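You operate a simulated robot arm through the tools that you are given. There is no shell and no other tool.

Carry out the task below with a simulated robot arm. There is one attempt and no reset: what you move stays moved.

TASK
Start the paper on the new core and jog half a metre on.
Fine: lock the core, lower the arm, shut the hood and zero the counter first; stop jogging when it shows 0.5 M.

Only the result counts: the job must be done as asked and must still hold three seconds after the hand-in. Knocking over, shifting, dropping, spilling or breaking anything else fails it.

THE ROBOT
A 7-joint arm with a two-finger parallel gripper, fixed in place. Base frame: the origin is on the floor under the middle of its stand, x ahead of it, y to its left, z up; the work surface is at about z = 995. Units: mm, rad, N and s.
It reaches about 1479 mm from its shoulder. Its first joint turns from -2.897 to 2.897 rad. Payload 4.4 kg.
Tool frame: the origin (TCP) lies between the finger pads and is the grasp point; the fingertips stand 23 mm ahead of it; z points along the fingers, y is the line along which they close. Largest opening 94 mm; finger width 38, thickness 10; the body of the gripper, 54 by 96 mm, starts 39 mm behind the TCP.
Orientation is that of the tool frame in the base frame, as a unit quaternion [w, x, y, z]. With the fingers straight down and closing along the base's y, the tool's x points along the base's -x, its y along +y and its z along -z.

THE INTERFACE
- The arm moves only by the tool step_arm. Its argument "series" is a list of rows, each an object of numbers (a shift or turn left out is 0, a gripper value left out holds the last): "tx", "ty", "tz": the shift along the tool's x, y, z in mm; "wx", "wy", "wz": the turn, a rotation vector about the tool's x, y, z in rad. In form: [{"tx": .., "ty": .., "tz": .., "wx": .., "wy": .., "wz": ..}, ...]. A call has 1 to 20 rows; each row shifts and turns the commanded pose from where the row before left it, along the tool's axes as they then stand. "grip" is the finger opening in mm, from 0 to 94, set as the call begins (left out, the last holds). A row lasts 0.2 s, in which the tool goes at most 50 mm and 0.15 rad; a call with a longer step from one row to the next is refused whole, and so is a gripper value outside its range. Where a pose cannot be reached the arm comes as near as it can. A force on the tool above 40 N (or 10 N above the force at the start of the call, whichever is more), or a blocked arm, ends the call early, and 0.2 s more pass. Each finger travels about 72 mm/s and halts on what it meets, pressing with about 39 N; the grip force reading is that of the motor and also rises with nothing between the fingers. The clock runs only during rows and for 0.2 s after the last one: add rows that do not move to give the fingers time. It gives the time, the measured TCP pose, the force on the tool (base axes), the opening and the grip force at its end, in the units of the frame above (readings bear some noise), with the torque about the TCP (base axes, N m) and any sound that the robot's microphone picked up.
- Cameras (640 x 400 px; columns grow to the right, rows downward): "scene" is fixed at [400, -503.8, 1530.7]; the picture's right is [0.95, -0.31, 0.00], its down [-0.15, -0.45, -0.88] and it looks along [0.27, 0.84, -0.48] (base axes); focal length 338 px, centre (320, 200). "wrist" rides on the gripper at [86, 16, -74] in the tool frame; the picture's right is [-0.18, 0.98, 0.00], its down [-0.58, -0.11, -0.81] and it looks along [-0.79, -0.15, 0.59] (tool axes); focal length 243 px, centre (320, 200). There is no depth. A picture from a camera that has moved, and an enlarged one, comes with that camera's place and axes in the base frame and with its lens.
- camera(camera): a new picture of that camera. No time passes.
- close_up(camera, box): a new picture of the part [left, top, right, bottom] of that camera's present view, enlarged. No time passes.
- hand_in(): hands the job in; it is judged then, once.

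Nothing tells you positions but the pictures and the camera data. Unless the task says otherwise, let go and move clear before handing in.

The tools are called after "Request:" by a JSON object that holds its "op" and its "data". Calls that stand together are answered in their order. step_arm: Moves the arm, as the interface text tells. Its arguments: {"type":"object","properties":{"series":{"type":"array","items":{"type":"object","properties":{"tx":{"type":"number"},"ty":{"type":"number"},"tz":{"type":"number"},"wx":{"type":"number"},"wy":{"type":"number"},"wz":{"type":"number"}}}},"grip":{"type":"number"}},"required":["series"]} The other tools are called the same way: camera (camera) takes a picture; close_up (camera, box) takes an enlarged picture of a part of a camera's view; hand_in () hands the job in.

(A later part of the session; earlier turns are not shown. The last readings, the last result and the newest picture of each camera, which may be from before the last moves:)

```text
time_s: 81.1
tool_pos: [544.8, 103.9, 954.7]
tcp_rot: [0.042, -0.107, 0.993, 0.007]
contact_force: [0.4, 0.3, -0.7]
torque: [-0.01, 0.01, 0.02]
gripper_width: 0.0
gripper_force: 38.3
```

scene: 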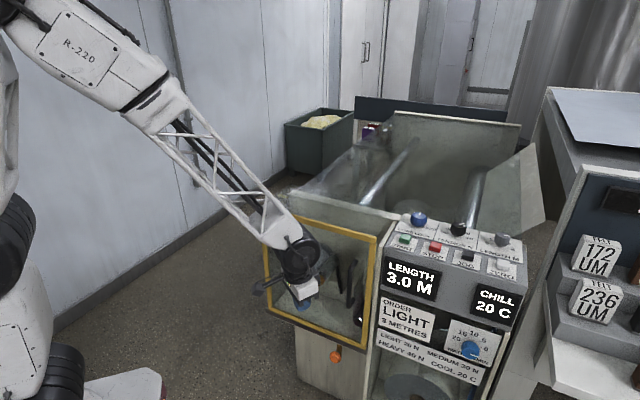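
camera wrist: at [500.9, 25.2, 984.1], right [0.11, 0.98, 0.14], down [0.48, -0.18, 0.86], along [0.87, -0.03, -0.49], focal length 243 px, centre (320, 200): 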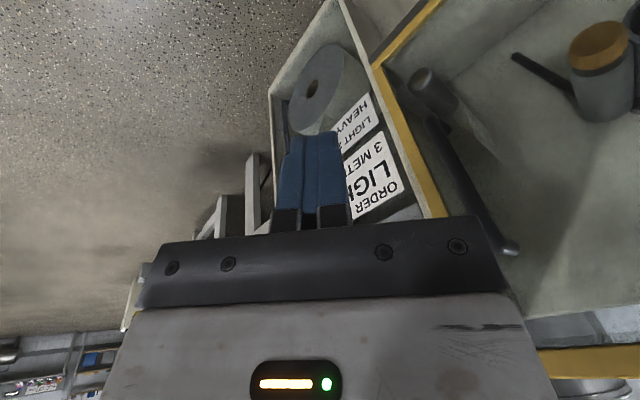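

The arm is free again. I'll level fully and rise to about z=1160.

Request:
{"op": "step_arm", "data": {"series": [{"wy": 0.08}, {"tz": -35}, {"tz": -35}, {"tz": -35}, {"tz": -35}, {"tz": -35}, {"tz": -32}, {}]}}

Request:
{"op": "camera", "data": {"camera": "wrist"}}

Request:
{"op": "camera", "data": {"camera": "scene"}}

```text
time_s: 82.9
tool_pos: [544.2, 103.5, 1162.0]
tcp_rot: [0.0, -0.107, 0.994, 0.002]
contact_force: [-0.3, 0.0, -0.2]
torque: [-0.02, -0.03, 0.05]
gripper_width: 0.0
gripper_force: 38.7
```

```text
taken
camera wrist: at [456.3, 102.4, 1236.9], right [-0.03, 1.0, 0.01], down [0.59, 0.01, 0.81], along [0.81, 0.03, -0.59], focal length 243 px, centre (320, 200)
```

wrist: 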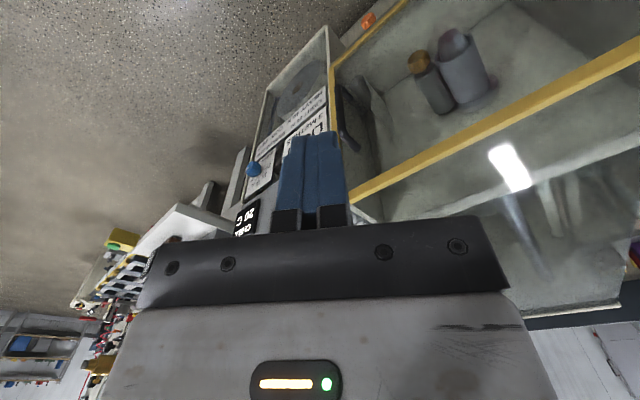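

```text
taken
```

scene: 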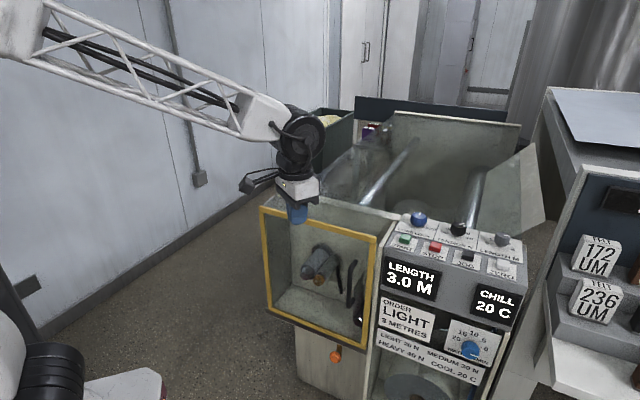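

The hood is now in clear view, so I'll check its closure and the arm behind it before going to ZERO.

Request:
{"op": "close_up", "data": {"camera": "scene", "box": [250, 190, 410, 360]}}

Request:
{"op": "close_up", "data": {"camera": "scene", "box": [290, 230, 390, 295]}}

```text
2.35 times, centred on (330, 275) of scene
camera zoom: at [400.0, -503.8, 1530.7], right [0.95, -0.31, 0.0], down [-0.15, -0.45, -0.88], along [0.27, 0.84, -0.48], focal length 796 px, centre (296, 24)
```

zoom: 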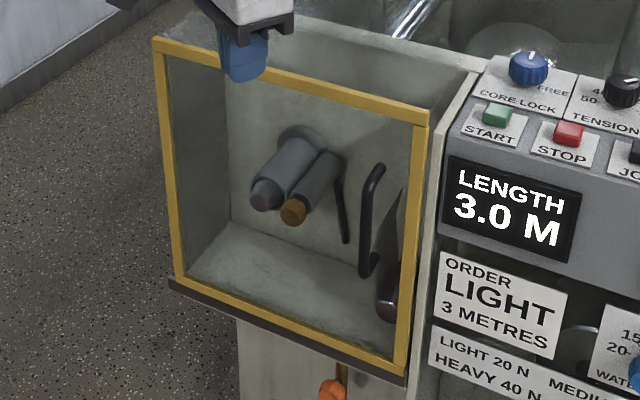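

```text
6.15 times, centred on (340, 262) of scene
camera zoom: at [400.0, -503.8, 1530.7], right [0.95, -0.31, 0.0], down [-0.15, -0.45, -0.88], along [0.27, 0.84, -0.48], focal length 2083 px, centre (197, -185)
```

zoom: 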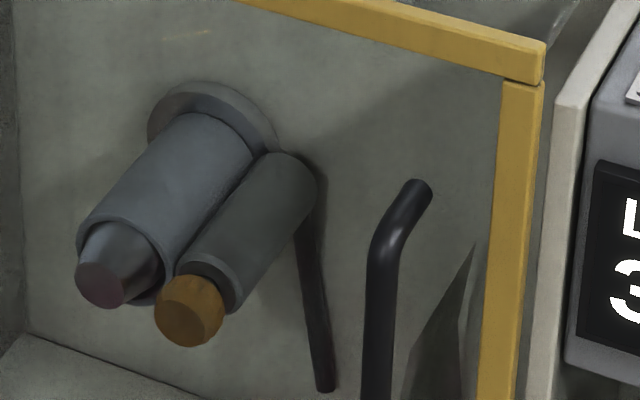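

The hood lines up with its rail and the plate, and the roller rests on the core. Next is ZERO at about (1010,-31,1010): I'll move most of the way over the panel and look again.

Request:
{"op": "step_arm", "data": {"series": [{"tx": -35.5, "ty": -19.2}, {"tx": -35.5, "ty": -19.2}, {"tx": -35.5, "ty": -19.2}, {"tx": -35.5, "ty": -19.2}, {"tx": -35.5, "ty": -19.2}, {"tx": -35.5, "ty": -19.2}, {"tx": -35.5, "ty": -19.2}, {"tx": -35.5, "ty": -19.2}, {"tx": -35.5, "ty": -19.2}, {"tx": -25, "ty": -14}, {}]}}

Request:
{"op": "camera", "data": {"camera": "wrist"}}

Request:
{"op": "camera", "data": {"camera": "scene"}}

```text
time_s: 85.3
tool_pos: [921.1, -6.0, 1161.5]
tcp_rot: [0.001, -0.107, 0.994, 0.004]
contact_force: [0.7, -0.1, -0.8]
torque: [0.01, 0.01, 0.01]
gripper_width: 0.0
gripper_force: 38.5
```

```text
taken
camera wrist: at [832.8, -7.9, 1237.1], right [-0.03, 1.0, 0.01], down [0.59, 0.01, 0.81], along [0.81, 0.03, -0.59], focal length 243 px, centre (320, 200)
```

wrist: 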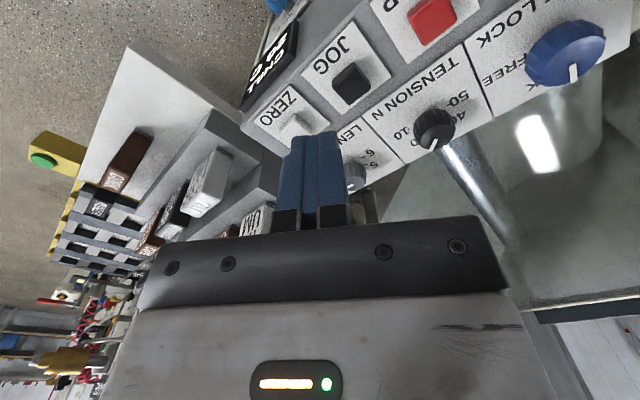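

```text
taken
```

scene: 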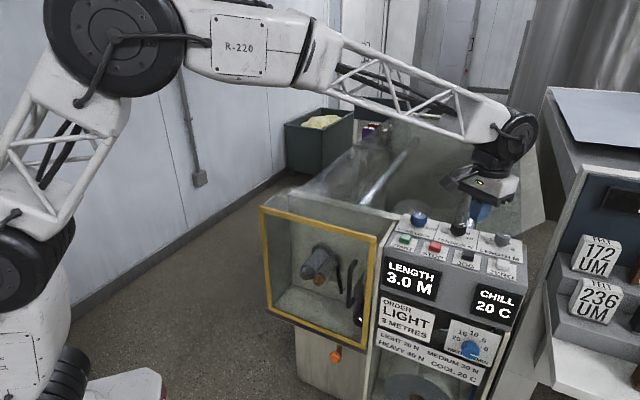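

Request:
{"op": "close_up", "data": {"camera": "wrist", "box": [230, 20, 390, 180]}}

```text
2.50 times, centred on (310, 100) of wrist
camera zoom: at [832.8, -7.9, 1237.1], right [-0.03, 1.0, 0.01], down [0.59, 0.01, 0.81], along [0.81, 0.03, -0.59], focal length 606 px, centre (345, 450)
```

zoom: 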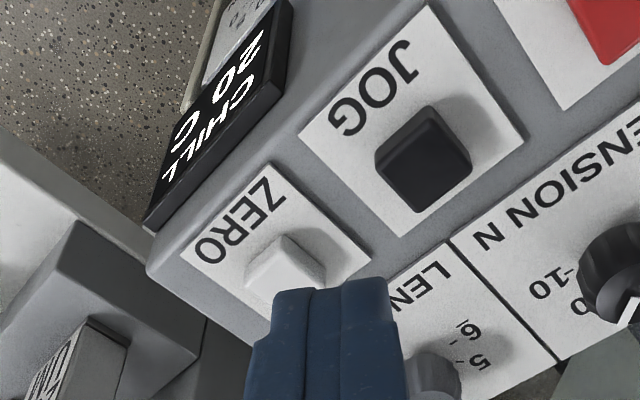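

ZERO works out to about (1008,-30), and the rack with the boxes stands at x≳1180, so there's room for the hand. I'll move over it and lower to just above the button.

Request:
{"op": "step_arm", "data": {"series": [{"tx": -40, "ty": -21}, {"tx": -40, "ty": -21}, {"tz": 38}, {"tz": 38}, {"tz": 30}, {}]}}

Request:
{"op": "camera", "data": {"camera": "wrist"}}

Request:
{"op": "close_up", "data": {"camera": "scene", "box": [420, 180, 560, 300]}}

```text
time_s: 86.7
tool_pos: [1008.4, -28.7, 1054.8]
tcp_rot: [0.0, -0.107, 0.994, 0.002]
contact_force: [0.2, -0.3, 0.0]
torque: [-0.01, 0.01, 0.01]
gripper_width: 0.0
gripper_force: 38.7
```

```text
taken
camera wrist: at [920.8, -29.9, 1130.1], right [-0.03, 1.0, 0.01], down [0.59, 0.01, 0.81], along [0.81, 0.03, -0.59], focal length 243 px, centre (320, 200)
```

wrist: 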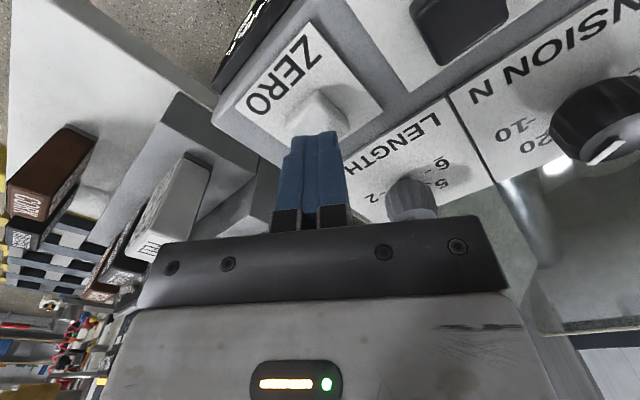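

```text
3.33 times, centred on (490, 240) of scene
camera zoom: at [400.0, -503.8, 1530.7], right [0.95, -0.31, 0.0], down [-0.15, -0.45, -0.88], along [0.27, 0.84, -0.48], focal length 1128 px, centre (-247, 67)
```

zoom: 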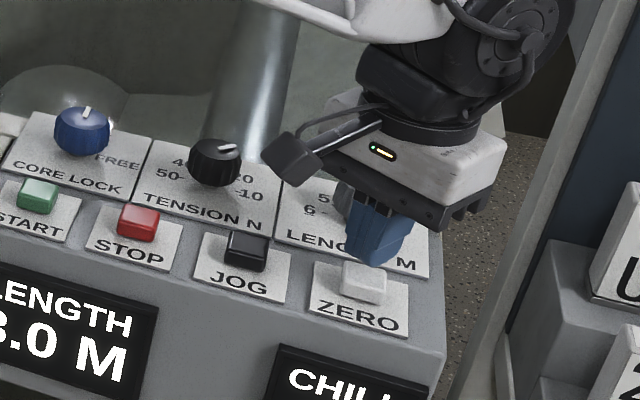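

Request:
{"op": "close_up", "data": {"camera": "wrist", "box": [260, 60, 380, 160]}}

```text
4.00 times, centred on (320, 110) of wrist
camera zoom: at [920.8, -29.9, 1130.1], right [-0.03, 1.0, 0.01], down [0.59, 0.01, 0.81], along [0.81, 0.03, -0.59], focal length 970 px, centre (320, 560)
```

zoom: 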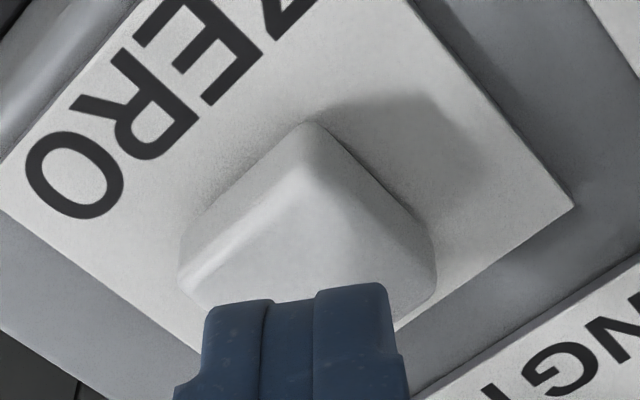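

ZERO's top face is centred at about (1010,-29), directly below the fingertips. I'll press down slowly.

Request:
{"op": "step_arm", "data": {"series": [{"tz": 8}, {"tz": 6}, {"tz": 3}, {"tz": 3}, {"tz": 2}, {}]}}

Request:
{"op": "close_up", "data": {"camera": "scene", "box": [370, 190, 550, 330]}}

```text
time_s: 88.1
tool_pos: [1008.7, -29.7, 1037.2]
tcp_rot: [0.002, -0.107, 0.994, 0.003]
contact_force: [-6.8, -2.4, 34.4]
torque: [-0.09, 0.51, 0.02]
gripper_width: 0.2
gripper_force: 38.9
heard: click
```

```text
2.86 times, centred on (460, 260) of scene
camera zoom: at [400.0, -503.8, 1530.7], right [0.95, -0.31, 0.0], down [-0.15, -0.45, -0.88], along [0.27, 0.84, -0.48], focal length 967 px, centre (-80, 29)
```

zoom: 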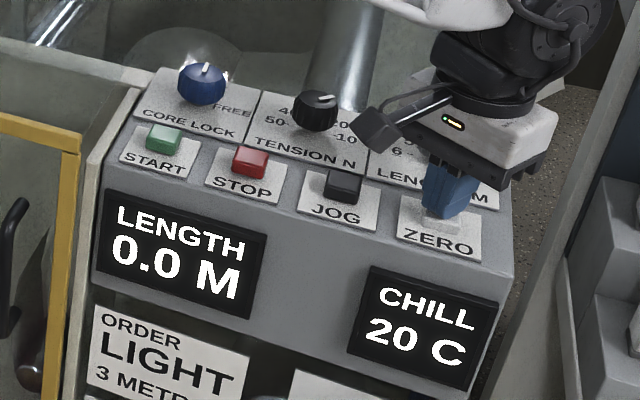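

I heard a click and the display shows 0.0 M. I'll lift and move over JOG at about (955,26).

Request:
{"op": "step_arm", "data": {"series": [{"tz": -15}, {"tz": -15}, {"tx": 20.3, "ty": 33}, {"tx": 20.3, "ty": 33}, {}]}}

Request:
{"op": "close_up", "data": {"camera": "wrist", "box": [240, 40, 400, 180]}}

Request:
{"op": "close_up", "data": {"camera": "scene", "box": [370, 190, 550, 330]}}

```text
time_s: 89.3
tool_pos: [953.6, 25.7, 1064.0]
tcp_rot: [0.0, -0.108, 0.994, 0.003]
contact_force: [0.9, -0.1, 0.3]
torque: [0.01, 0.01, 0.0]
gripper_width: 0.0
gripper_force: 39.6
```

```text
2.86 times, centred on (320, 110) of wrist
camera zoom: at [865.9, 24.3, 1138.4], right [-0.03, 1.0, 0.01], down [0.59, 0.01, 0.81], along [0.81, 0.03, -0.59], focal length 693 px, centre (320, 457)
```

zoom: 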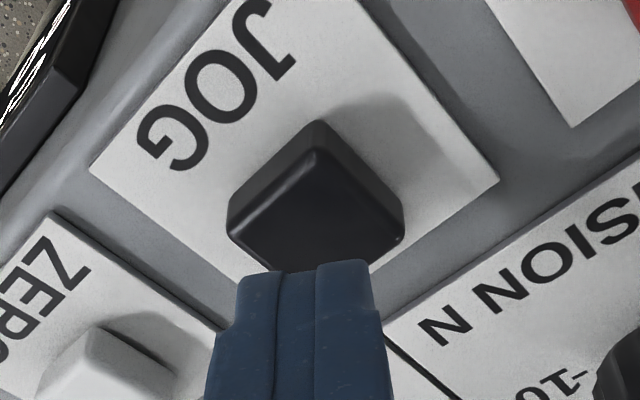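

```text
2.86 times, centred on (460, 260) of scene
camera zoom: at [400.0, -503.8, 1530.7], right [0.95, -0.31, 0.0], down [-0.15, -0.45, -0.88], along [0.27, 0.84, -0.48], focal length 967 px, centre (-80, 29)
```

zoom: 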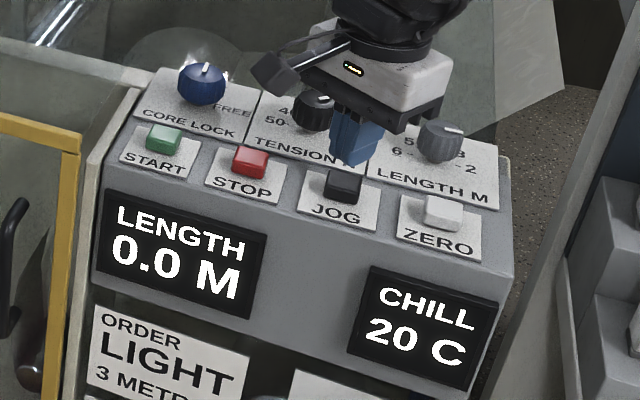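

I'm over JOG. I'll come down close to it, then press in small increments and check the counter after each one, because jogging probably runs while the button is held.

Request:
{"op": "step_arm", "data": {"series": [{"tz": 10, "tx": 1.5}, {"tz": 10}, {"tz": 3}]}}

Request:
{"op": "step_arm", "data": {"series": [{"tz": 3}]}}

Request:
{"op": "close_up", "data": {"camera": "scene", "box": [370, 190, 550, 330]}}

```text
time_s: 90.1
tool_pos: [952.6, 26.9, 1040.1]
tcp_rot: [0.001, -0.107, 0.994, 0.002]
contact_force: [-0.2, -0.5, 1.1]
torque: [-0.01, -0.02, 0.01]
gripper_width: 0.0
gripper_force: 39.0
```

```text
time_s: 90.5
tool_pos: [952.6, 26.4, 1038.6]
tcp_rot: [0.001, -0.107, 0.994, 0.002]
contact_force: [0.6, 0.8, 1.7]
torque: [0.04, 0.03, -0.01]
gripper_width: 0.0
gripper_force: 38.5
heard: click
```

```text
2.86 times, centred on (460, 260) of scene
camera zoom: at [400.0, -503.8, 1530.7], right [0.95, -0.31, 0.0], down [-0.15, -0.45, -0.88], along [0.27, 0.84, -0.48], focal length 967 px, centre (-80, 29)
```

zoom: 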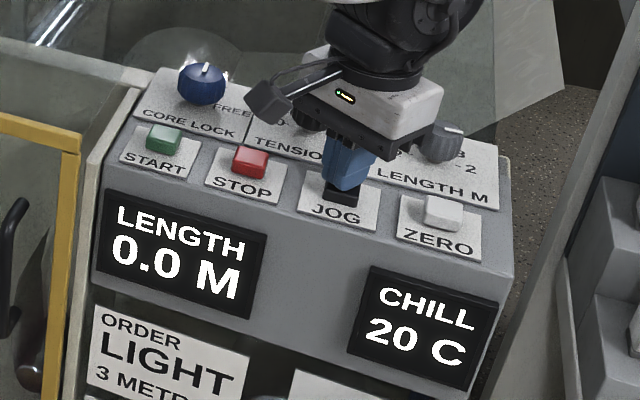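

JOG clicked under light force and the counter still reads 0.0 M. I'll hold it for a short interval and check again.

Request:
{"op": "step_arm", "data": {"series": [{}]}}

Request:
{"op": "close_up", "data": {"camera": "scene", "box": [370, 190, 550, 330]}}

```text
time_s: 90.9
tool_pos: [953.0, 25.6, 1038.9]
tcp_rot: [0.001, -0.108, 0.994, 0.002]
contact_force: [0.9, 0.1, 2.2]
torque: [0.01, 0.04, -0.01]
gripper_width: 0.0
gripper_force: 38.7
```

```text
2.86 times, centred on (460, 260) of scene
camera zoom: at [400.0, -503.8, 1530.7], right [0.95, -0.31, 0.0], down [-0.15, -0.45, -0.88], along [0.27, 0.84, -0.48], focal length 967 px, centre (-80, 29)
```

zoom: 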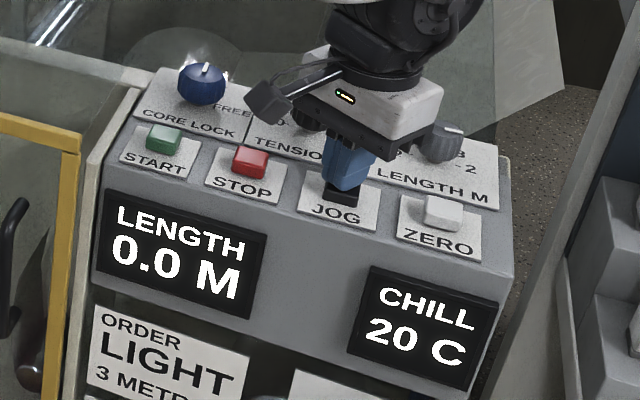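

Request:
{"op": "step_arm", "data": {"series": [{}, {}]}}

Request:
{"op": "close_up", "data": {"camera": "scene", "box": [370, 190, 550, 330]}}

Request:
{"op": "close_up", "data": {"camera": "scene", "box": [290, 220, 390, 320]}}

```text
time_s: 91.5
tool_pos: [953.0, 26.7, 1037.9]
tcp_rot: [0.001, -0.107, 0.994, 0.002]
contact_force: [0.1, -1.3, 2.4]
torque: [-0.03, 0.06, 0.01]
gripper_width: 0.0
gripper_force: 38.7
```

```text
2.86 times, centred on (460, 260) of scene
camera zoom: at [400.0, -503.8, 1530.7], right [0.95, -0.31, 0.0], down [-0.15, -0.45, -0.88], along [0.27, 0.84, -0.48], focal length 967 px, centre (-80, 29)
```

zoom: 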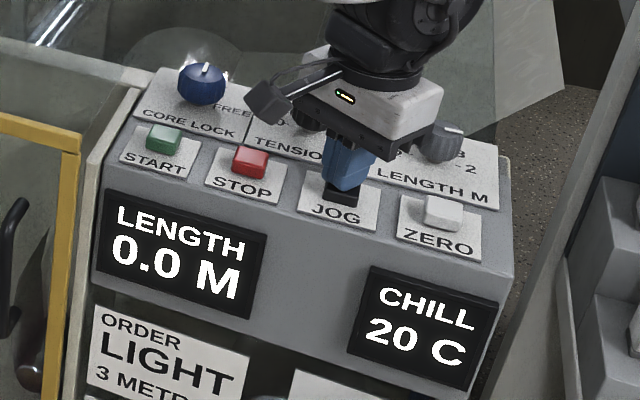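

```text
4.00 times, centred on (340, 270) of scene
camera zoom: at [400.0, -503.8, 1530.7], right [0.95, -0.31, 0.0], down [-0.15, -0.45, -0.88], along [0.27, 0.84, -0.48], focal length 1354 px, centre (240, -80)
```

zoom: 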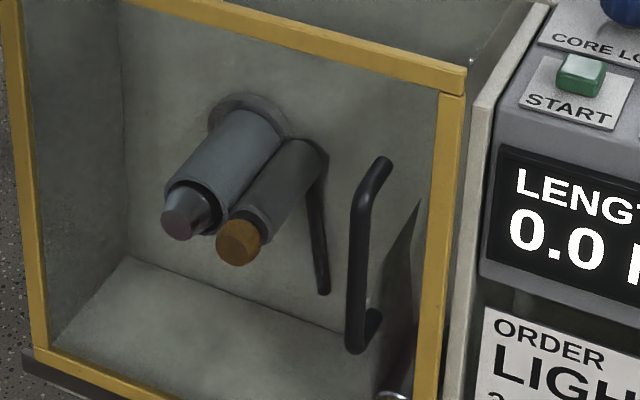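

Request:
{"op": "step_arm", "data": {"series": [{"tz": 3}]}}

Request:
{"op": "close_up", "data": {"camera": "scene", "box": [370, 190, 550, 330]}}

```text
time_s: 91.9
tool_pos: [951.3, 25.1, 1035.8]
tcp_rot: [0.002, -0.107, 0.994, 0.003]
contact_force: [-5.4, -1.7, 15.0]
torque: [-0.11, 0.3, 0.0]
gripper_width: 0.1
gripper_force: 38.8
```

```text
2.86 times, centred on (460, 260) of scene
camera zoom: at [400.0, -503.8, 1530.7], right [0.95, -0.31, 0.0], down [-0.15, -0.45, -0.88], along [0.27, 0.84, -0.48], focal length 967 px, centre (-80, 29)
```

zoom: 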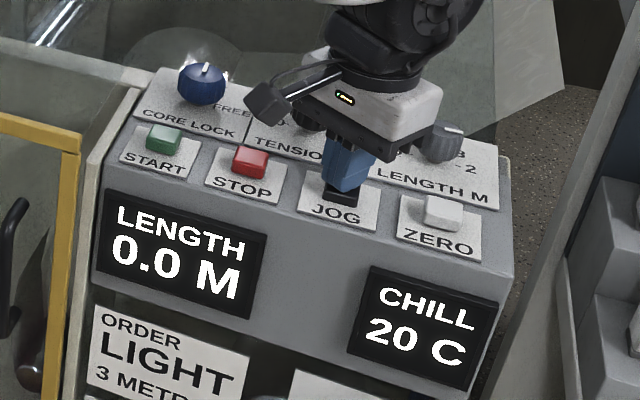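

Request:
{"op": "step_arm", "data": {"series": [{}, {}]}}

Request:
{"op": "close_up", "data": {"camera": "scene", "box": [370, 190, 550, 330]}}

Request:
{"op": "close_up", "data": {"camera": "scene", "box": [290, 220, 390, 320]}}

```text
time_s: 92.5
tool_pos: [954.2, 26.9, 1037.5]
tcp_rot: [0.003, -0.107, 0.994, 0.003]
contact_force: [-3.1, -2.5, 26.2]
torque: [-0.09, 0.3, 0.01]
gripper_width: 0.1
gripper_force: 39.3
```

```text
2.86 times, centred on (460, 260) of scene
camera zoom: at [400.0, -503.8, 1530.7], right [0.95, -0.31, 0.0], down [-0.15, -0.45, -0.88], along [0.27, 0.84, -0.48], focal length 967 px, centre (-80, 29)
```

zoom: 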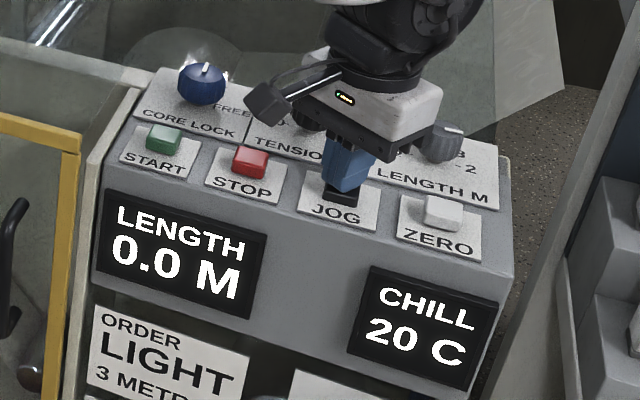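

```text
4.00 times, centred on (340, 270) of scene
camera zoom: at [400.0, -503.8, 1530.7], right [0.95, -0.31, 0.0], down [-0.15, -0.45, -0.88], along [0.27, 0.84, -0.48], focal length 1354 px, centre (240, -80)
```

zoom: 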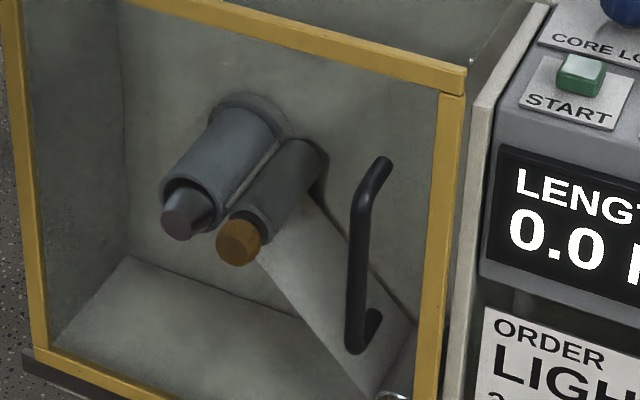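

The paper has now been drawn from the idler up to the core, so jogging is working. I'll keep holding and check the counter often.

Request:
{"op": "step_arm", "data": {"series": [{}]}}

Request:
{"op": "close_up", "data": {"camera": "scene", "box": [370, 190, 550, 330]}}

```text
time_s: 92.9
tool_pos: [952.8, 26.3, 1035.9]
tcp_rot: [0.002, -0.108, 0.994, 0.003]
contact_force: [-0.2, -2.0, 32.2]
torque: [-0.12, 0.22, 0.03]
gripper_width: 0.0
gripper_force: 39.9
```

```text
2.86 times, centred on (460, 260) of scene
camera zoom: at [400.0, -503.8, 1530.7], right [0.95, -0.31, 0.0], down [-0.15, -0.45, -0.88], along [0.27, 0.84, -0.48], focal length 967 px, centre (-80, 29)
```

zoom: 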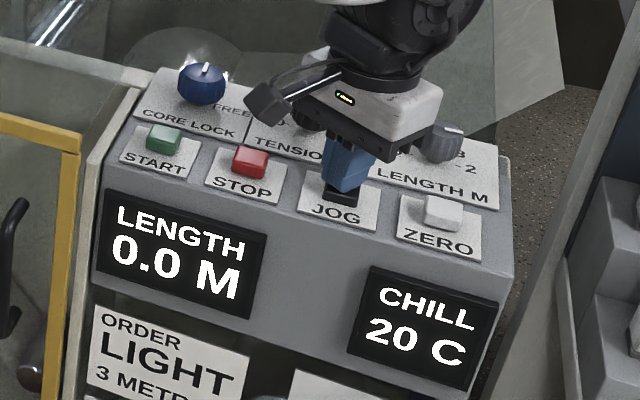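

Request:
{"op": "step_arm", "data": {"series": [{"tz": -0.8}]}}

Request:
{"op": "close_up", "data": {"camera": "scene", "box": [370, 190, 550, 330]}}

```text
time_s: 93.3
tool_pos: [951.5, 26.7, 1036.8]
tcp_rot: [0.002, -0.107, 0.994, 0.002]
contact_force: [9.9, -4.6, 29.6]
torque: [-0.13, -0.05, 0.04]
gripper_width: 0.1
gripper_force: 39.0
```

```text
2.86 times, centred on (460, 260) of scene
camera zoom: at [400.0, -503.8, 1530.7], right [0.95, -0.31, 0.0], down [-0.15, -0.45, -0.88], along [0.27, 0.84, -0.48], focal length 967 px, centre (-80, 29)
```

zoom: 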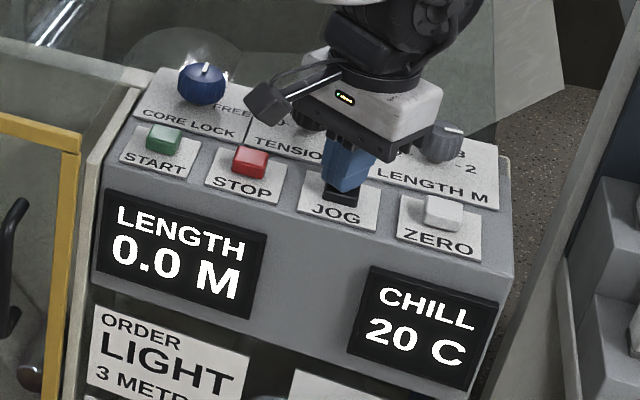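

Request:
{"op": "step_arm", "data": {"series": [{}, {}]}}

Request:
{"op": "close_up", "data": {"camera": "scene", "box": [370, 190, 550, 330]}}

Request:
{"op": "close_up", "data": {"camera": "scene", "box": [290, 220, 390, 320]}}

```text
time_s: 93.9
tool_pos: [952.2, 24.4, 1036.4]
tcp_rot: [0.002, -0.107, 0.994, 0.002]
contact_force: [10.4, -3.1, 31.5]
torque: [-0.09, -0.07, 0.02]
gripper_width: 0.0
gripper_force: 38.9
```

```text
2.86 times, centred on (460, 260) of scene
camera zoom: at [400.0, -503.8, 1530.7], right [0.95, -0.31, 0.0], down [-0.15, -0.45, -0.88], along [0.27, 0.84, -0.48], focal length 967 px, centre (-80, 29)
```

zoom: 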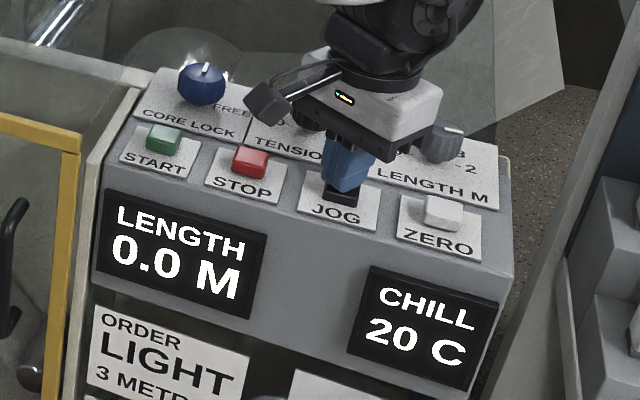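

```text
4.00 times, centred on (340, 270) of scene
camera zoom: at [400.0, -503.8, 1530.7], right [0.95, -0.31, 0.0], down [-0.15, -0.45, -0.88], along [0.27, 0.84, -0.48], focal length 1354 px, centre (240, -80)
```

zoom: 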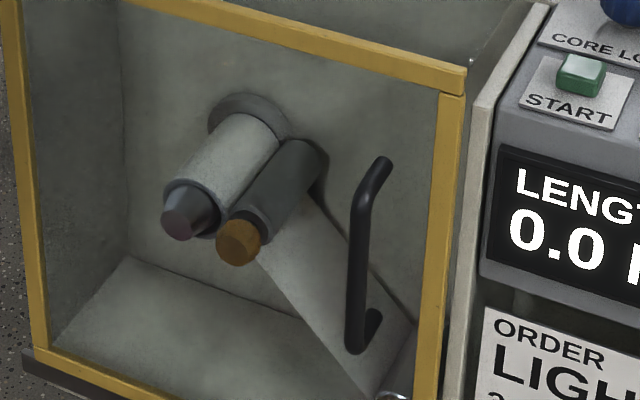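

Paper is now wrapping the core. The counter should begin to move, so I'll keep holding in short intervals.

Request:
{"op": "step_arm", "data": {"series": [{"tx": -0.8}]}}

Request:
{"op": "close_up", "data": {"camera": "scene", "box": [370, 190, 550, 330]}}

```text
time_s: 94.3
tool_pos: [952.8, 26.6, 1036.9]
tcp_rot: [0.001, -0.107, 0.994, 0.003]
contact_force: [-14.9, -5.9, 37.9]
torque: [-0.19, 0.42, 0.03]
gripper_width: 0.0
gripper_force: 39.3
```

```text
2.86 times, centred on (460, 260) of scene
camera zoom: at [400.0, -503.8, 1530.7], right [0.95, -0.31, 0.0], down [-0.15, -0.45, -0.88], along [0.27, 0.84, -0.48], focal length 967 px, centre (-80, 29)
```

zoom: 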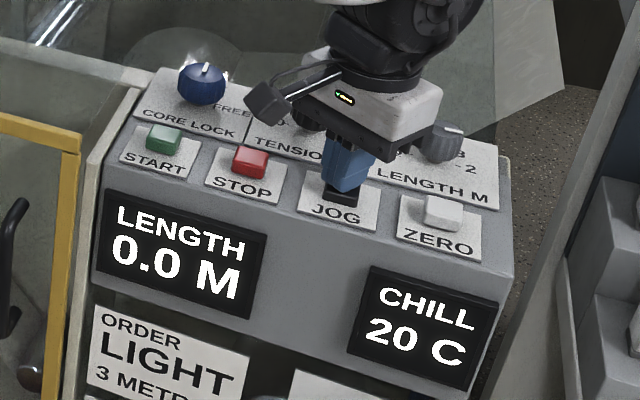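

The force is getting close to the limit, so I'll ease up a little while keeping the button pressed.

Request:
{"op": "step_arm", "data": {"series": [{"tz": -1.8}]}}

Request:
{"op": "close_up", "data": {"camera": "scene", "box": [370, 190, 550, 330]}}

```text
time_s: 94.7
tool_pos: [952.6, 26.7, 1036.4]
tcp_rot: [0.001, -0.106, 0.994, 0.003]
contact_force: [-11.6, -8.1, 24.9]
torque: [-0.22, 0.32, -0.05]
gripper_width: 0.0
gripper_force: 39.2
```

```text
2.86 times, centred on (460, 260) of scene
camera zoom: at [400.0, -503.8, 1530.7], right [0.95, -0.31, 0.0], down [-0.15, -0.45, -0.88], along [0.27, 0.84, -0.48], focal length 967 px, centre (-80, 29)
```

zoom: 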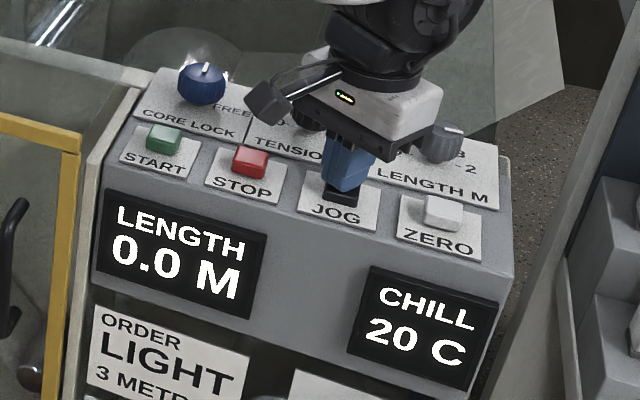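

Request:
{"op": "step_arm", "data": {"series": [{}]}}

Request:
{"op": "close_up", "data": {"camera": "scene", "box": [370, 190, 550, 330]}}

Request:
{"op": "close_up", "data": {"camera": "scene", "box": [290, 220, 390, 320]}}

```text
time_s: 95.1
tool_pos: [953.9, 25.8, 1036.9]
tcp_rot: [0.001, -0.108, 0.994, 0.004]
contact_force: [-4.5, -5.5, 17.2]
torque: [-0.15, 0.2, 0.01]
gripper_width: 0.3
gripper_force: 39.1
```

```text
2.86 times, centred on (460, 260) of scene
camera zoom: at [400.0, -503.8, 1530.7], right [0.95, -0.31, 0.0], down [-0.15, -0.45, -0.88], along [0.27, 0.84, -0.48], focal length 967 px, centre (-80, 29)
```

zoom: 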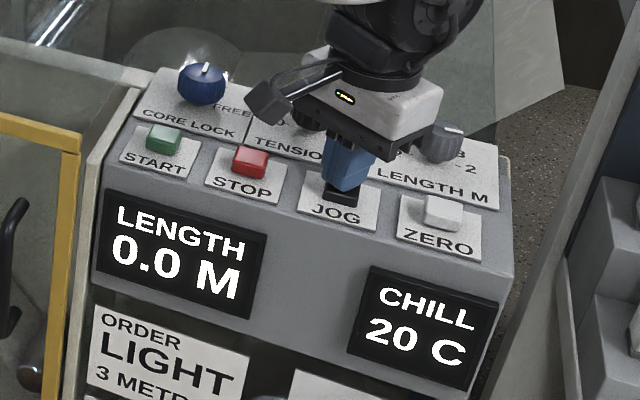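

```text
4.00 times, centred on (340, 270) of scene
camera zoom: at [400.0, -503.8, 1530.7], right [0.95, -0.31, 0.0], down [-0.15, -0.45, -0.88], along [0.27, 0.84, -0.48], focal length 1354 px, centre (240, -80)
```

zoom: 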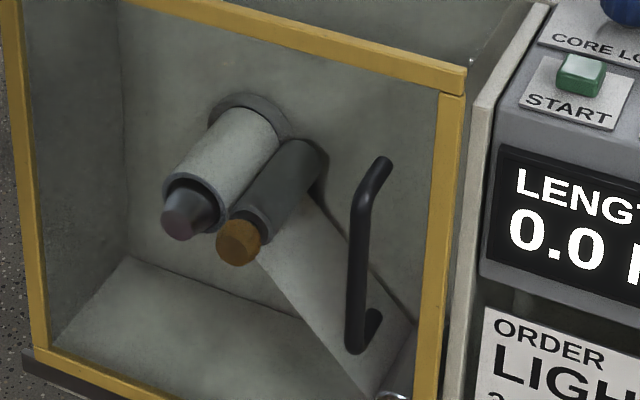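

Request:
{"op": "step_arm", "data": {"series": [{}, {}]}}

Request:
{"op": "close_up", "data": {"camera": "scene", "box": [370, 190, 550, 330]}}

```text
time_s: 95.7
tool_pos: [953.8, 26.6, 1036.1]
tcp_rot: [0.0, -0.108, 0.994, 0.003]
contact_force: [-0.6, -2.1, 8.7]
torque: [-0.06, 0.12, -0.01]
gripper_width: 0.0
gripper_force: 39.2
```

```text
2.86 times, centred on (460, 260) of scene
camera zoom: at [400.0, -503.8, 1530.7], right [0.95, -0.31, 0.0], down [-0.15, -0.45, -0.88], along [0.27, 0.84, -0.48], focal length 967 px, centre (-80, 29)
```

zoom: 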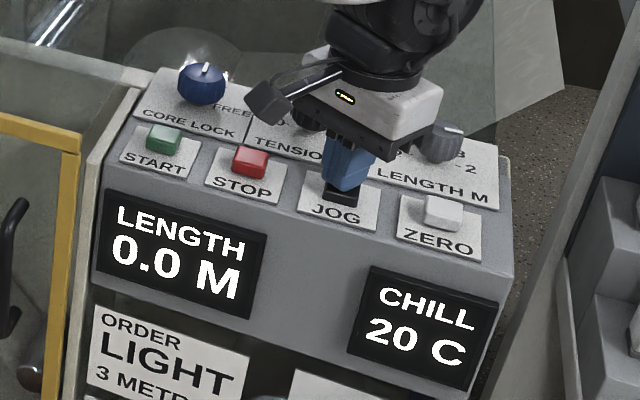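

Request:
{"op": "step_arm", "data": {"series": [{"tz": 0.6}, {}]}}

Request:
{"op": "close_up", "data": {"camera": "scene", "box": [370, 190, 550, 330]}}

```text
time_s: 96.3
tool_pos: [954.5, 28.2, 1037.1]
tcp_rot: [0.0, -0.108, 0.994, 0.003]
contact_force: [-3.2, 1.2, 7.3]
torque: [0.02, 0.15, -0.02]
gripper_width: 0.2
gripper_force: 38.9
```

```text
2.86 times, centred on (460, 260) of scene
camera zoom: at [400.0, -503.8, 1530.7], right [0.95, -0.31, 0.0], down [-0.15, -0.45, -0.88], along [0.27, 0.84, -0.48], focal length 967 px, centre (-80, 29)
```

zoom: 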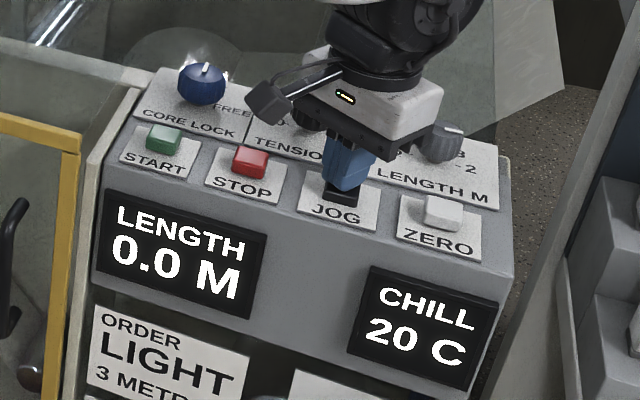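

Request:
{"op": "step_arm", "data": {"series": [{"tz": 1.5}, {}]}}

Request:
{"op": "close_up", "data": {"camera": "scene", "box": [370, 190, 550, 330]}}

Request:
{"op": "close_up", "data": {"camera": "scene", "box": [290, 220, 390, 320]}}

```text
time_s: 96.9
tool_pos: [953.4, 26.8, 1037.2]
tcp_rot: [0.001, -0.107, 0.994, 0.003]
contact_force: [-5.2, 0.8, 20.3]
torque: [-0.02, 0.36, -0.05]
gripper_width: 0.0
gripper_force: 39.4
```

```text
2.86 times, centred on (460, 260) of scene
camera zoom: at [400.0, -503.8, 1530.7], right [0.95, -0.31, 0.0], down [-0.15, -0.45, -0.88], along [0.27, 0.84, -0.48], focal length 967 px, centre (-80, 29)
```

zoom: 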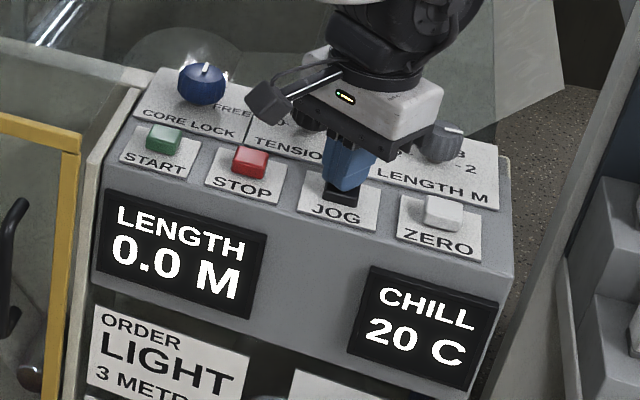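

```text
4.00 times, centred on (340, 270) of scene
camera zoom: at [400.0, -503.8, 1530.7], right [0.95, -0.31, 0.0], down [-0.15, -0.45, -0.88], along [0.27, 0.84, -0.48], focal length 1354 px, centre (240, -80)
```

zoom: 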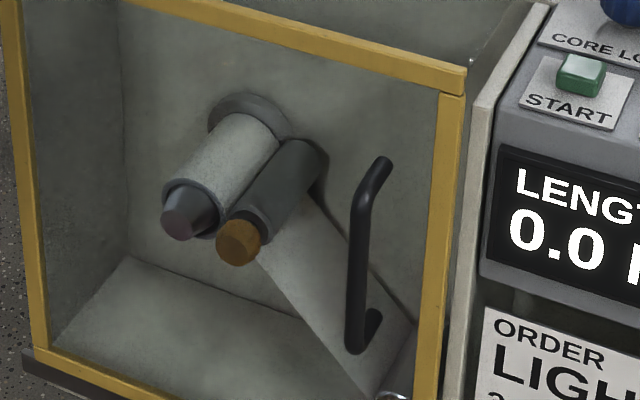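

Request:
{"op": "step_arm", "data": {"series": [{}, {}, {}, {}]}}

Request:
{"op": "close_up", "data": {"camera": "scene", "box": [370, 190, 550, 330]}}

```text
time_s: 97.9
tool_pos: [953.2, 26.7, 1036.9]
tcp_rot: [0.002, -0.108, 0.994, 0.003]
contact_force: [0.3, 1.7, 27.9]
torque: [-0.03, 0.31, 0.01]
gripper_width: 0.0
gripper_force: 38.9
```

```text
2.86 times, centred on (460, 260) of scene
camera zoom: at [400.0, -503.8, 1530.7], right [0.95, -0.31, 0.0], down [-0.15, -0.45, -0.88], along [0.27, 0.84, -0.48], focal length 967 px, centre (-80, 29)
```

zoom: 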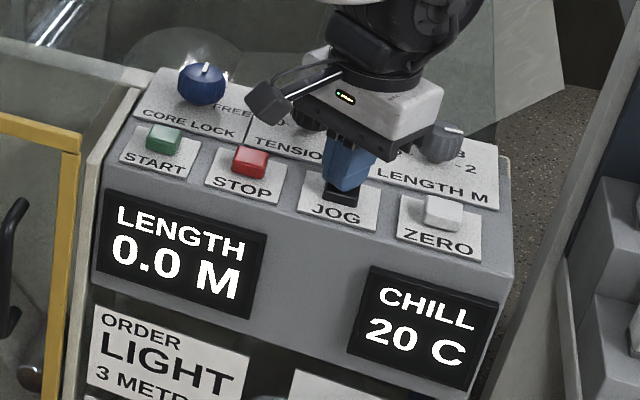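

Holding doesn't advance the counter any further. The first hold seems to have only threaded the paper. I'll release JOG and look again.

Request:
{"op": "step_arm", "data": {"series": [{"tz": -6}, {"tz": -4}]}}

Request:
{"op": "close_up", "data": {"camera": "scene", "box": [370, 190, 550, 330]}}

Request:
{"op": "close_up", "data": {"camera": "scene", "box": [290, 220, 390, 320]}}

```text
time_s: 98.5
tool_pos: [952.6, 26.3, 1044.4]
tcp_rot: [-0.001, -0.108, 0.994, 0.003]
contact_force: [0.6, 0.5, 0.3]
torque: [0.03, 0.03, -0.01]
gripper_width: 0.1
gripper_force: 39.1
```

```text
2.86 times, centred on (460, 260) of scene
camera zoom: at [400.0, -503.8, 1530.7], right [0.95, -0.31, 0.0], down [-0.15, -0.45, -0.88], along [0.27, 0.84, -0.48], focal length 967 px, centre (-80, 29)
```

zoom: 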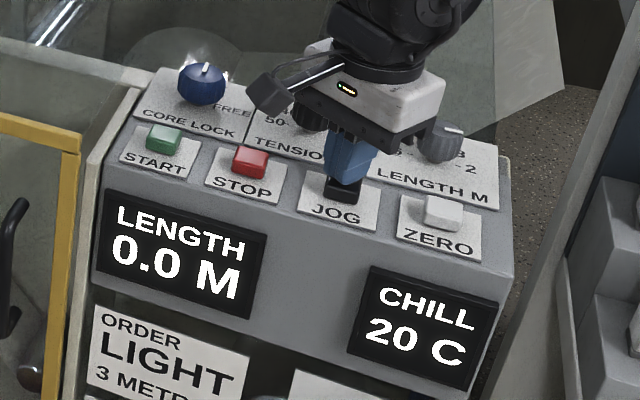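

```text
4.00 times, centred on (340, 270) of scene
camera zoom: at [400.0, -503.8, 1530.7], right [0.95, -0.31, 0.0], down [-0.15, -0.45, -0.88], along [0.27, 0.84, -0.48], focal length 1354 px, centre (240, -80)
```

zoom: 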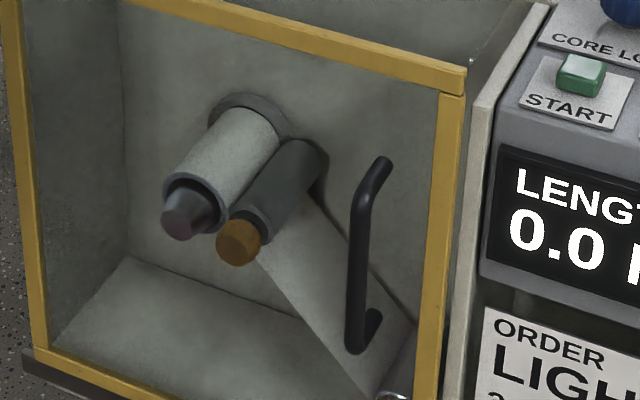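

The paper is on the core and the counter reads 0.0 M. I'll press JOG again and see whether this press counts.

Request:
{"op": "step_arm", "data": {"series": [{"tz": 5}, {"tz": 3}]}}

Request:
{"op": "close_up", "data": {"camera": "scene", "box": [370, 190, 550, 330]}}

```text
time_s: 99.1
tool_pos: [953.7, 26.6, 1036.8]
tcp_rot: [0.0, -0.107, 0.994, 0.002]
contact_force: [-0.5, -1.1, 2.5]
torque: [-0.02, 0.04, 0.02]
gripper_width: 0.0
gripper_force: 38.9
heard: click
```

```text
2.86 times, centred on (460, 260) of scene
camera zoom: at [400.0, -503.8, 1530.7], right [0.95, -0.31, 0.0], down [-0.15, -0.45, -0.88], along [0.27, 0.84, -0.48], focal length 967 px, centre (-80, 29)
```

zoom: 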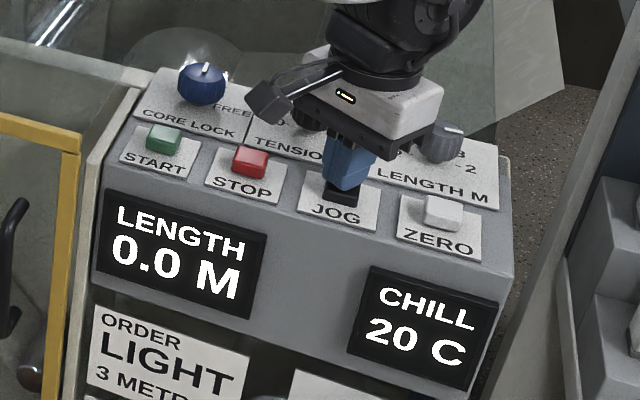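

Request:
{"op": "step_arm", "data": {"series": [{}]}}

Request:
{"op": "close_up", "data": {"camera": "scene", "box": [370, 190, 550, 330]}}

```text
time_s: 99.5
tool_pos: [953.2, 27.5, 1038.1]
tcp_rot: [0.002, -0.107, 0.994, 0.003]
contact_force: [0.1, -1.4, 2.4]
torque: [-0.04, 0.05, 0.01]
gripper_width: 0.0
gripper_force: 38.7
```

```text
2.86 times, centred on (460, 260) of scene
camera zoom: at [400.0, -503.8, 1530.7], right [0.95, -0.31, 0.0], down [-0.15, -0.45, -0.88], along [0.27, 0.84, -0.48], focal length 967 px, centre (-80, 29)
```

zoom: 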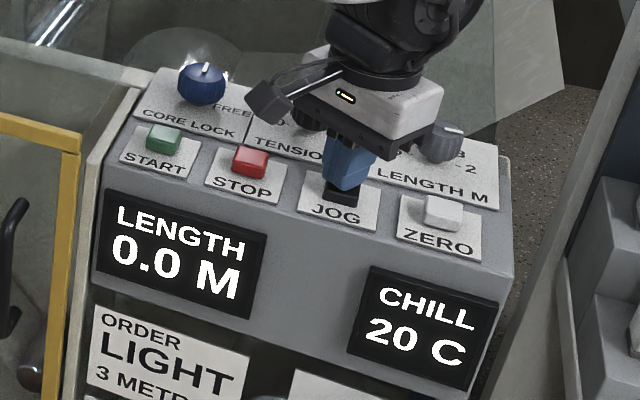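

Request:
{"op": "step_arm", "data": {"series": [{}, {}]}}

Request:
{"op": "close_up", "data": {"camera": "scene", "box": [370, 190, 550, 330]}}

```text
time_s: 100.1
tool_pos: [953.5, 27.9, 1038.5]
tcp_rot: [0.001, -0.107, 0.994, 0.002]
contact_force: [0.4, -0.1, 1.5]
torque: [-0.03, 0.02, 0.03]
gripper_width: 0.0
gripper_force: 39.3
```

```text
2.86 times, centred on (460, 260) of scene
camera zoom: at [400.0, -503.8, 1530.7], right [0.95, -0.31, 0.0], down [-0.15, -0.45, -0.88], along [0.27, 0.84, -0.48], focal length 967 px, centre (-80, 29)
```

zoom: 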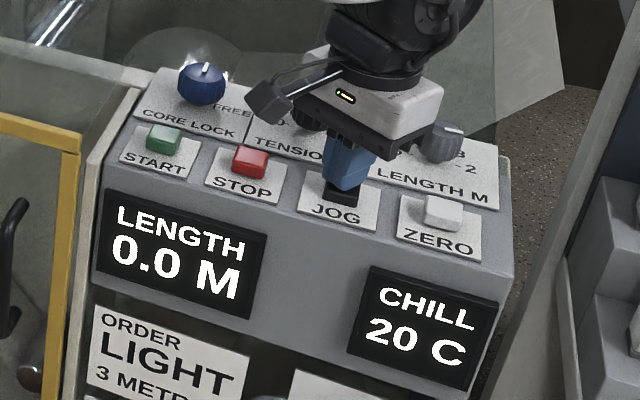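

Request:
{"op": "step_arm", "data": {"series": [{"tz": 2}, {}, {}]}}

Request:
{"op": "close_up", "data": {"camera": "scene", "box": [370, 190, 550, 330]}}

```text
time_s: 100.9
tool_pos: [953.7, 25.1, 1036.0]
tcp_rot: [0.002, -0.107, 0.994, 0.004]
contact_force: [-2.6, 2.7, 17.9]
torque: [0.05, 0.29, -0.02]
gripper_width: 0.0
gripper_force: 39.0
```

```text
2.86 times, centred on (460, 260) of scene
camera zoom: at [400.0, -503.8, 1530.7], right [0.95, -0.31, 0.0], down [-0.15, -0.45, -0.88], along [0.27, 0.84, -0.48], focal length 967 px, centre (-80, 29)
```

zoom: 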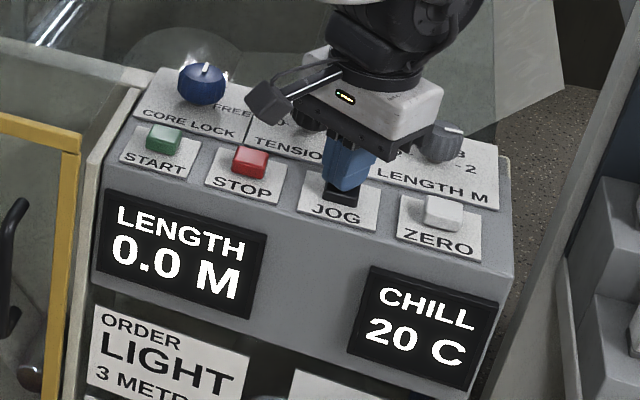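

Request:
{"op": "close_up", "data": {"camera": "scene", "box": [290, 220, 390, 320]}}

Request:
{"op": "step_arm", "data": {"series": [{}, {}, {}]}}

Request:
{"op": "close_up", "data": {"camera": "scene", "box": [370, 190, 550, 330]}}

Request:
{"op": "close_up", "data": {"camera": "scene", "box": [290, 220, 390, 320]}}

```text
4.00 times, centred on (340, 270) of scene
camera zoom: at [400.0, -503.8, 1530.7], right [0.95, -0.31, 0.0], down [-0.15, -0.45, -0.88], along [0.27, 0.84, -0.48], focal length 1354 px, centre (240, -80)
```

zoom: 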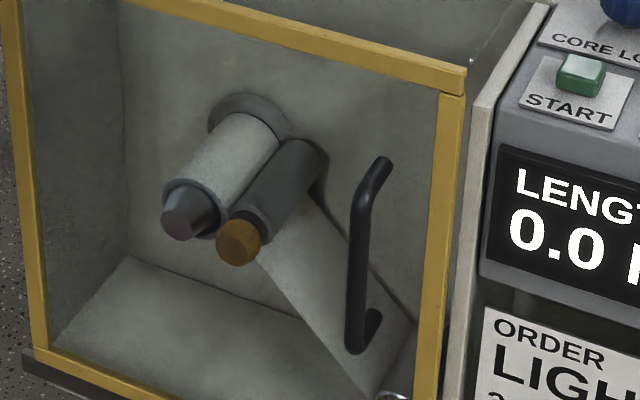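

```text
time_s: 101.7
tool_pos: [954.8, 27.2, 1036.7]
tcp_rot: [0.002, -0.107, 0.994, 0.003]
contact_force: [2.0, 5.8, 27.5]
torque: [0.07, 0.24, -0.03]
gripper_width: 0.0
gripper_force: 38.6
```

```text
2.86 times, centred on (460, 260) of scene
camera zoom: at [400.0, -503.8, 1530.7], right [0.95, -0.31, 0.0], down [-0.15, -0.45, -0.88], along [0.27, 0.84, -0.48], focal length 967 px, centre (-80, 29)
```

zoom: 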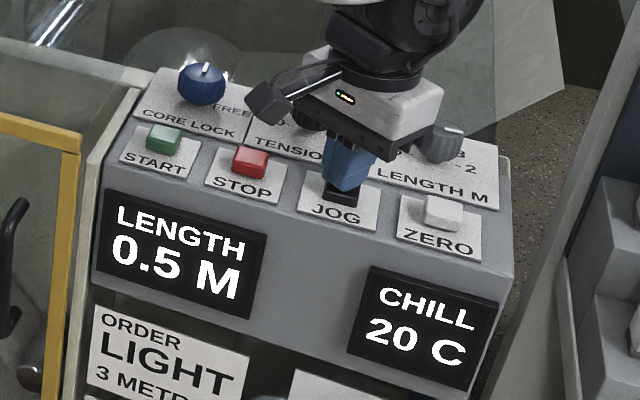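

```text
4.00 times, centred on (340, 270) of scene
camera zoom: at [400.0, -503.8, 1530.7], right [0.95, -0.31, 0.0], down [-0.15, -0.45, -0.88], along [0.27, 0.84, -0.48], focal length 1354 px, centre (240, -80)
```

zoom: 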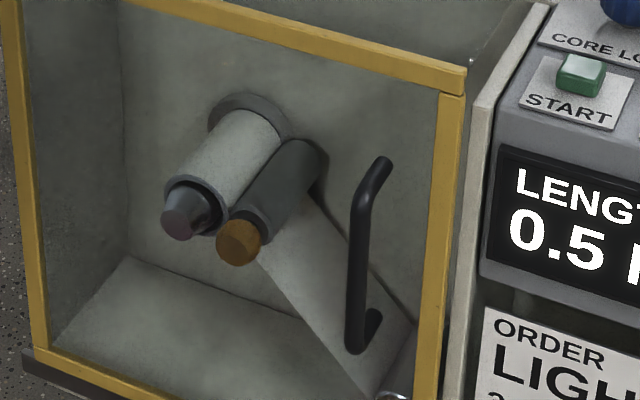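

The counter has stepped to 0.5 M, so I'm releasing JOG at once.

Request:
{"op": "step_arm", "data": {"series": [{"tz": -30}, {"tz": -30}]}}

Request:
{"op": "close_up", "data": {"camera": "scene", "box": [370, 190, 550, 330]}}

```text
time_s: 102.3
tool_pos: [953.6, 27.2, 1093.9]
tcp_rot: [-0.001, -0.108, 0.994, 0.003]
contact_force: [0.2, -0.4, 0.6]
torque: [0.02, 0.01, -0.03]
gripper_width: 0.2
gripper_force: 39.1
```

```text
2.86 times, centred on (460, 260) of scene
camera zoom: at [400.0, -503.8, 1530.7], right [0.95, -0.31, 0.0], down [-0.15, -0.45, -0.88], along [0.27, 0.84, -0.48], focal length 967 px, centre (-80, 29)
```

zoom: 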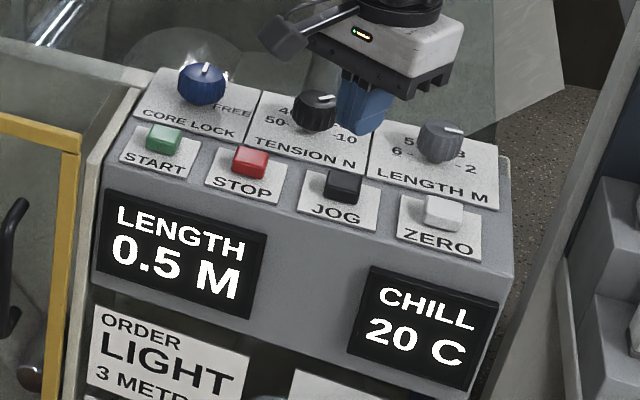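

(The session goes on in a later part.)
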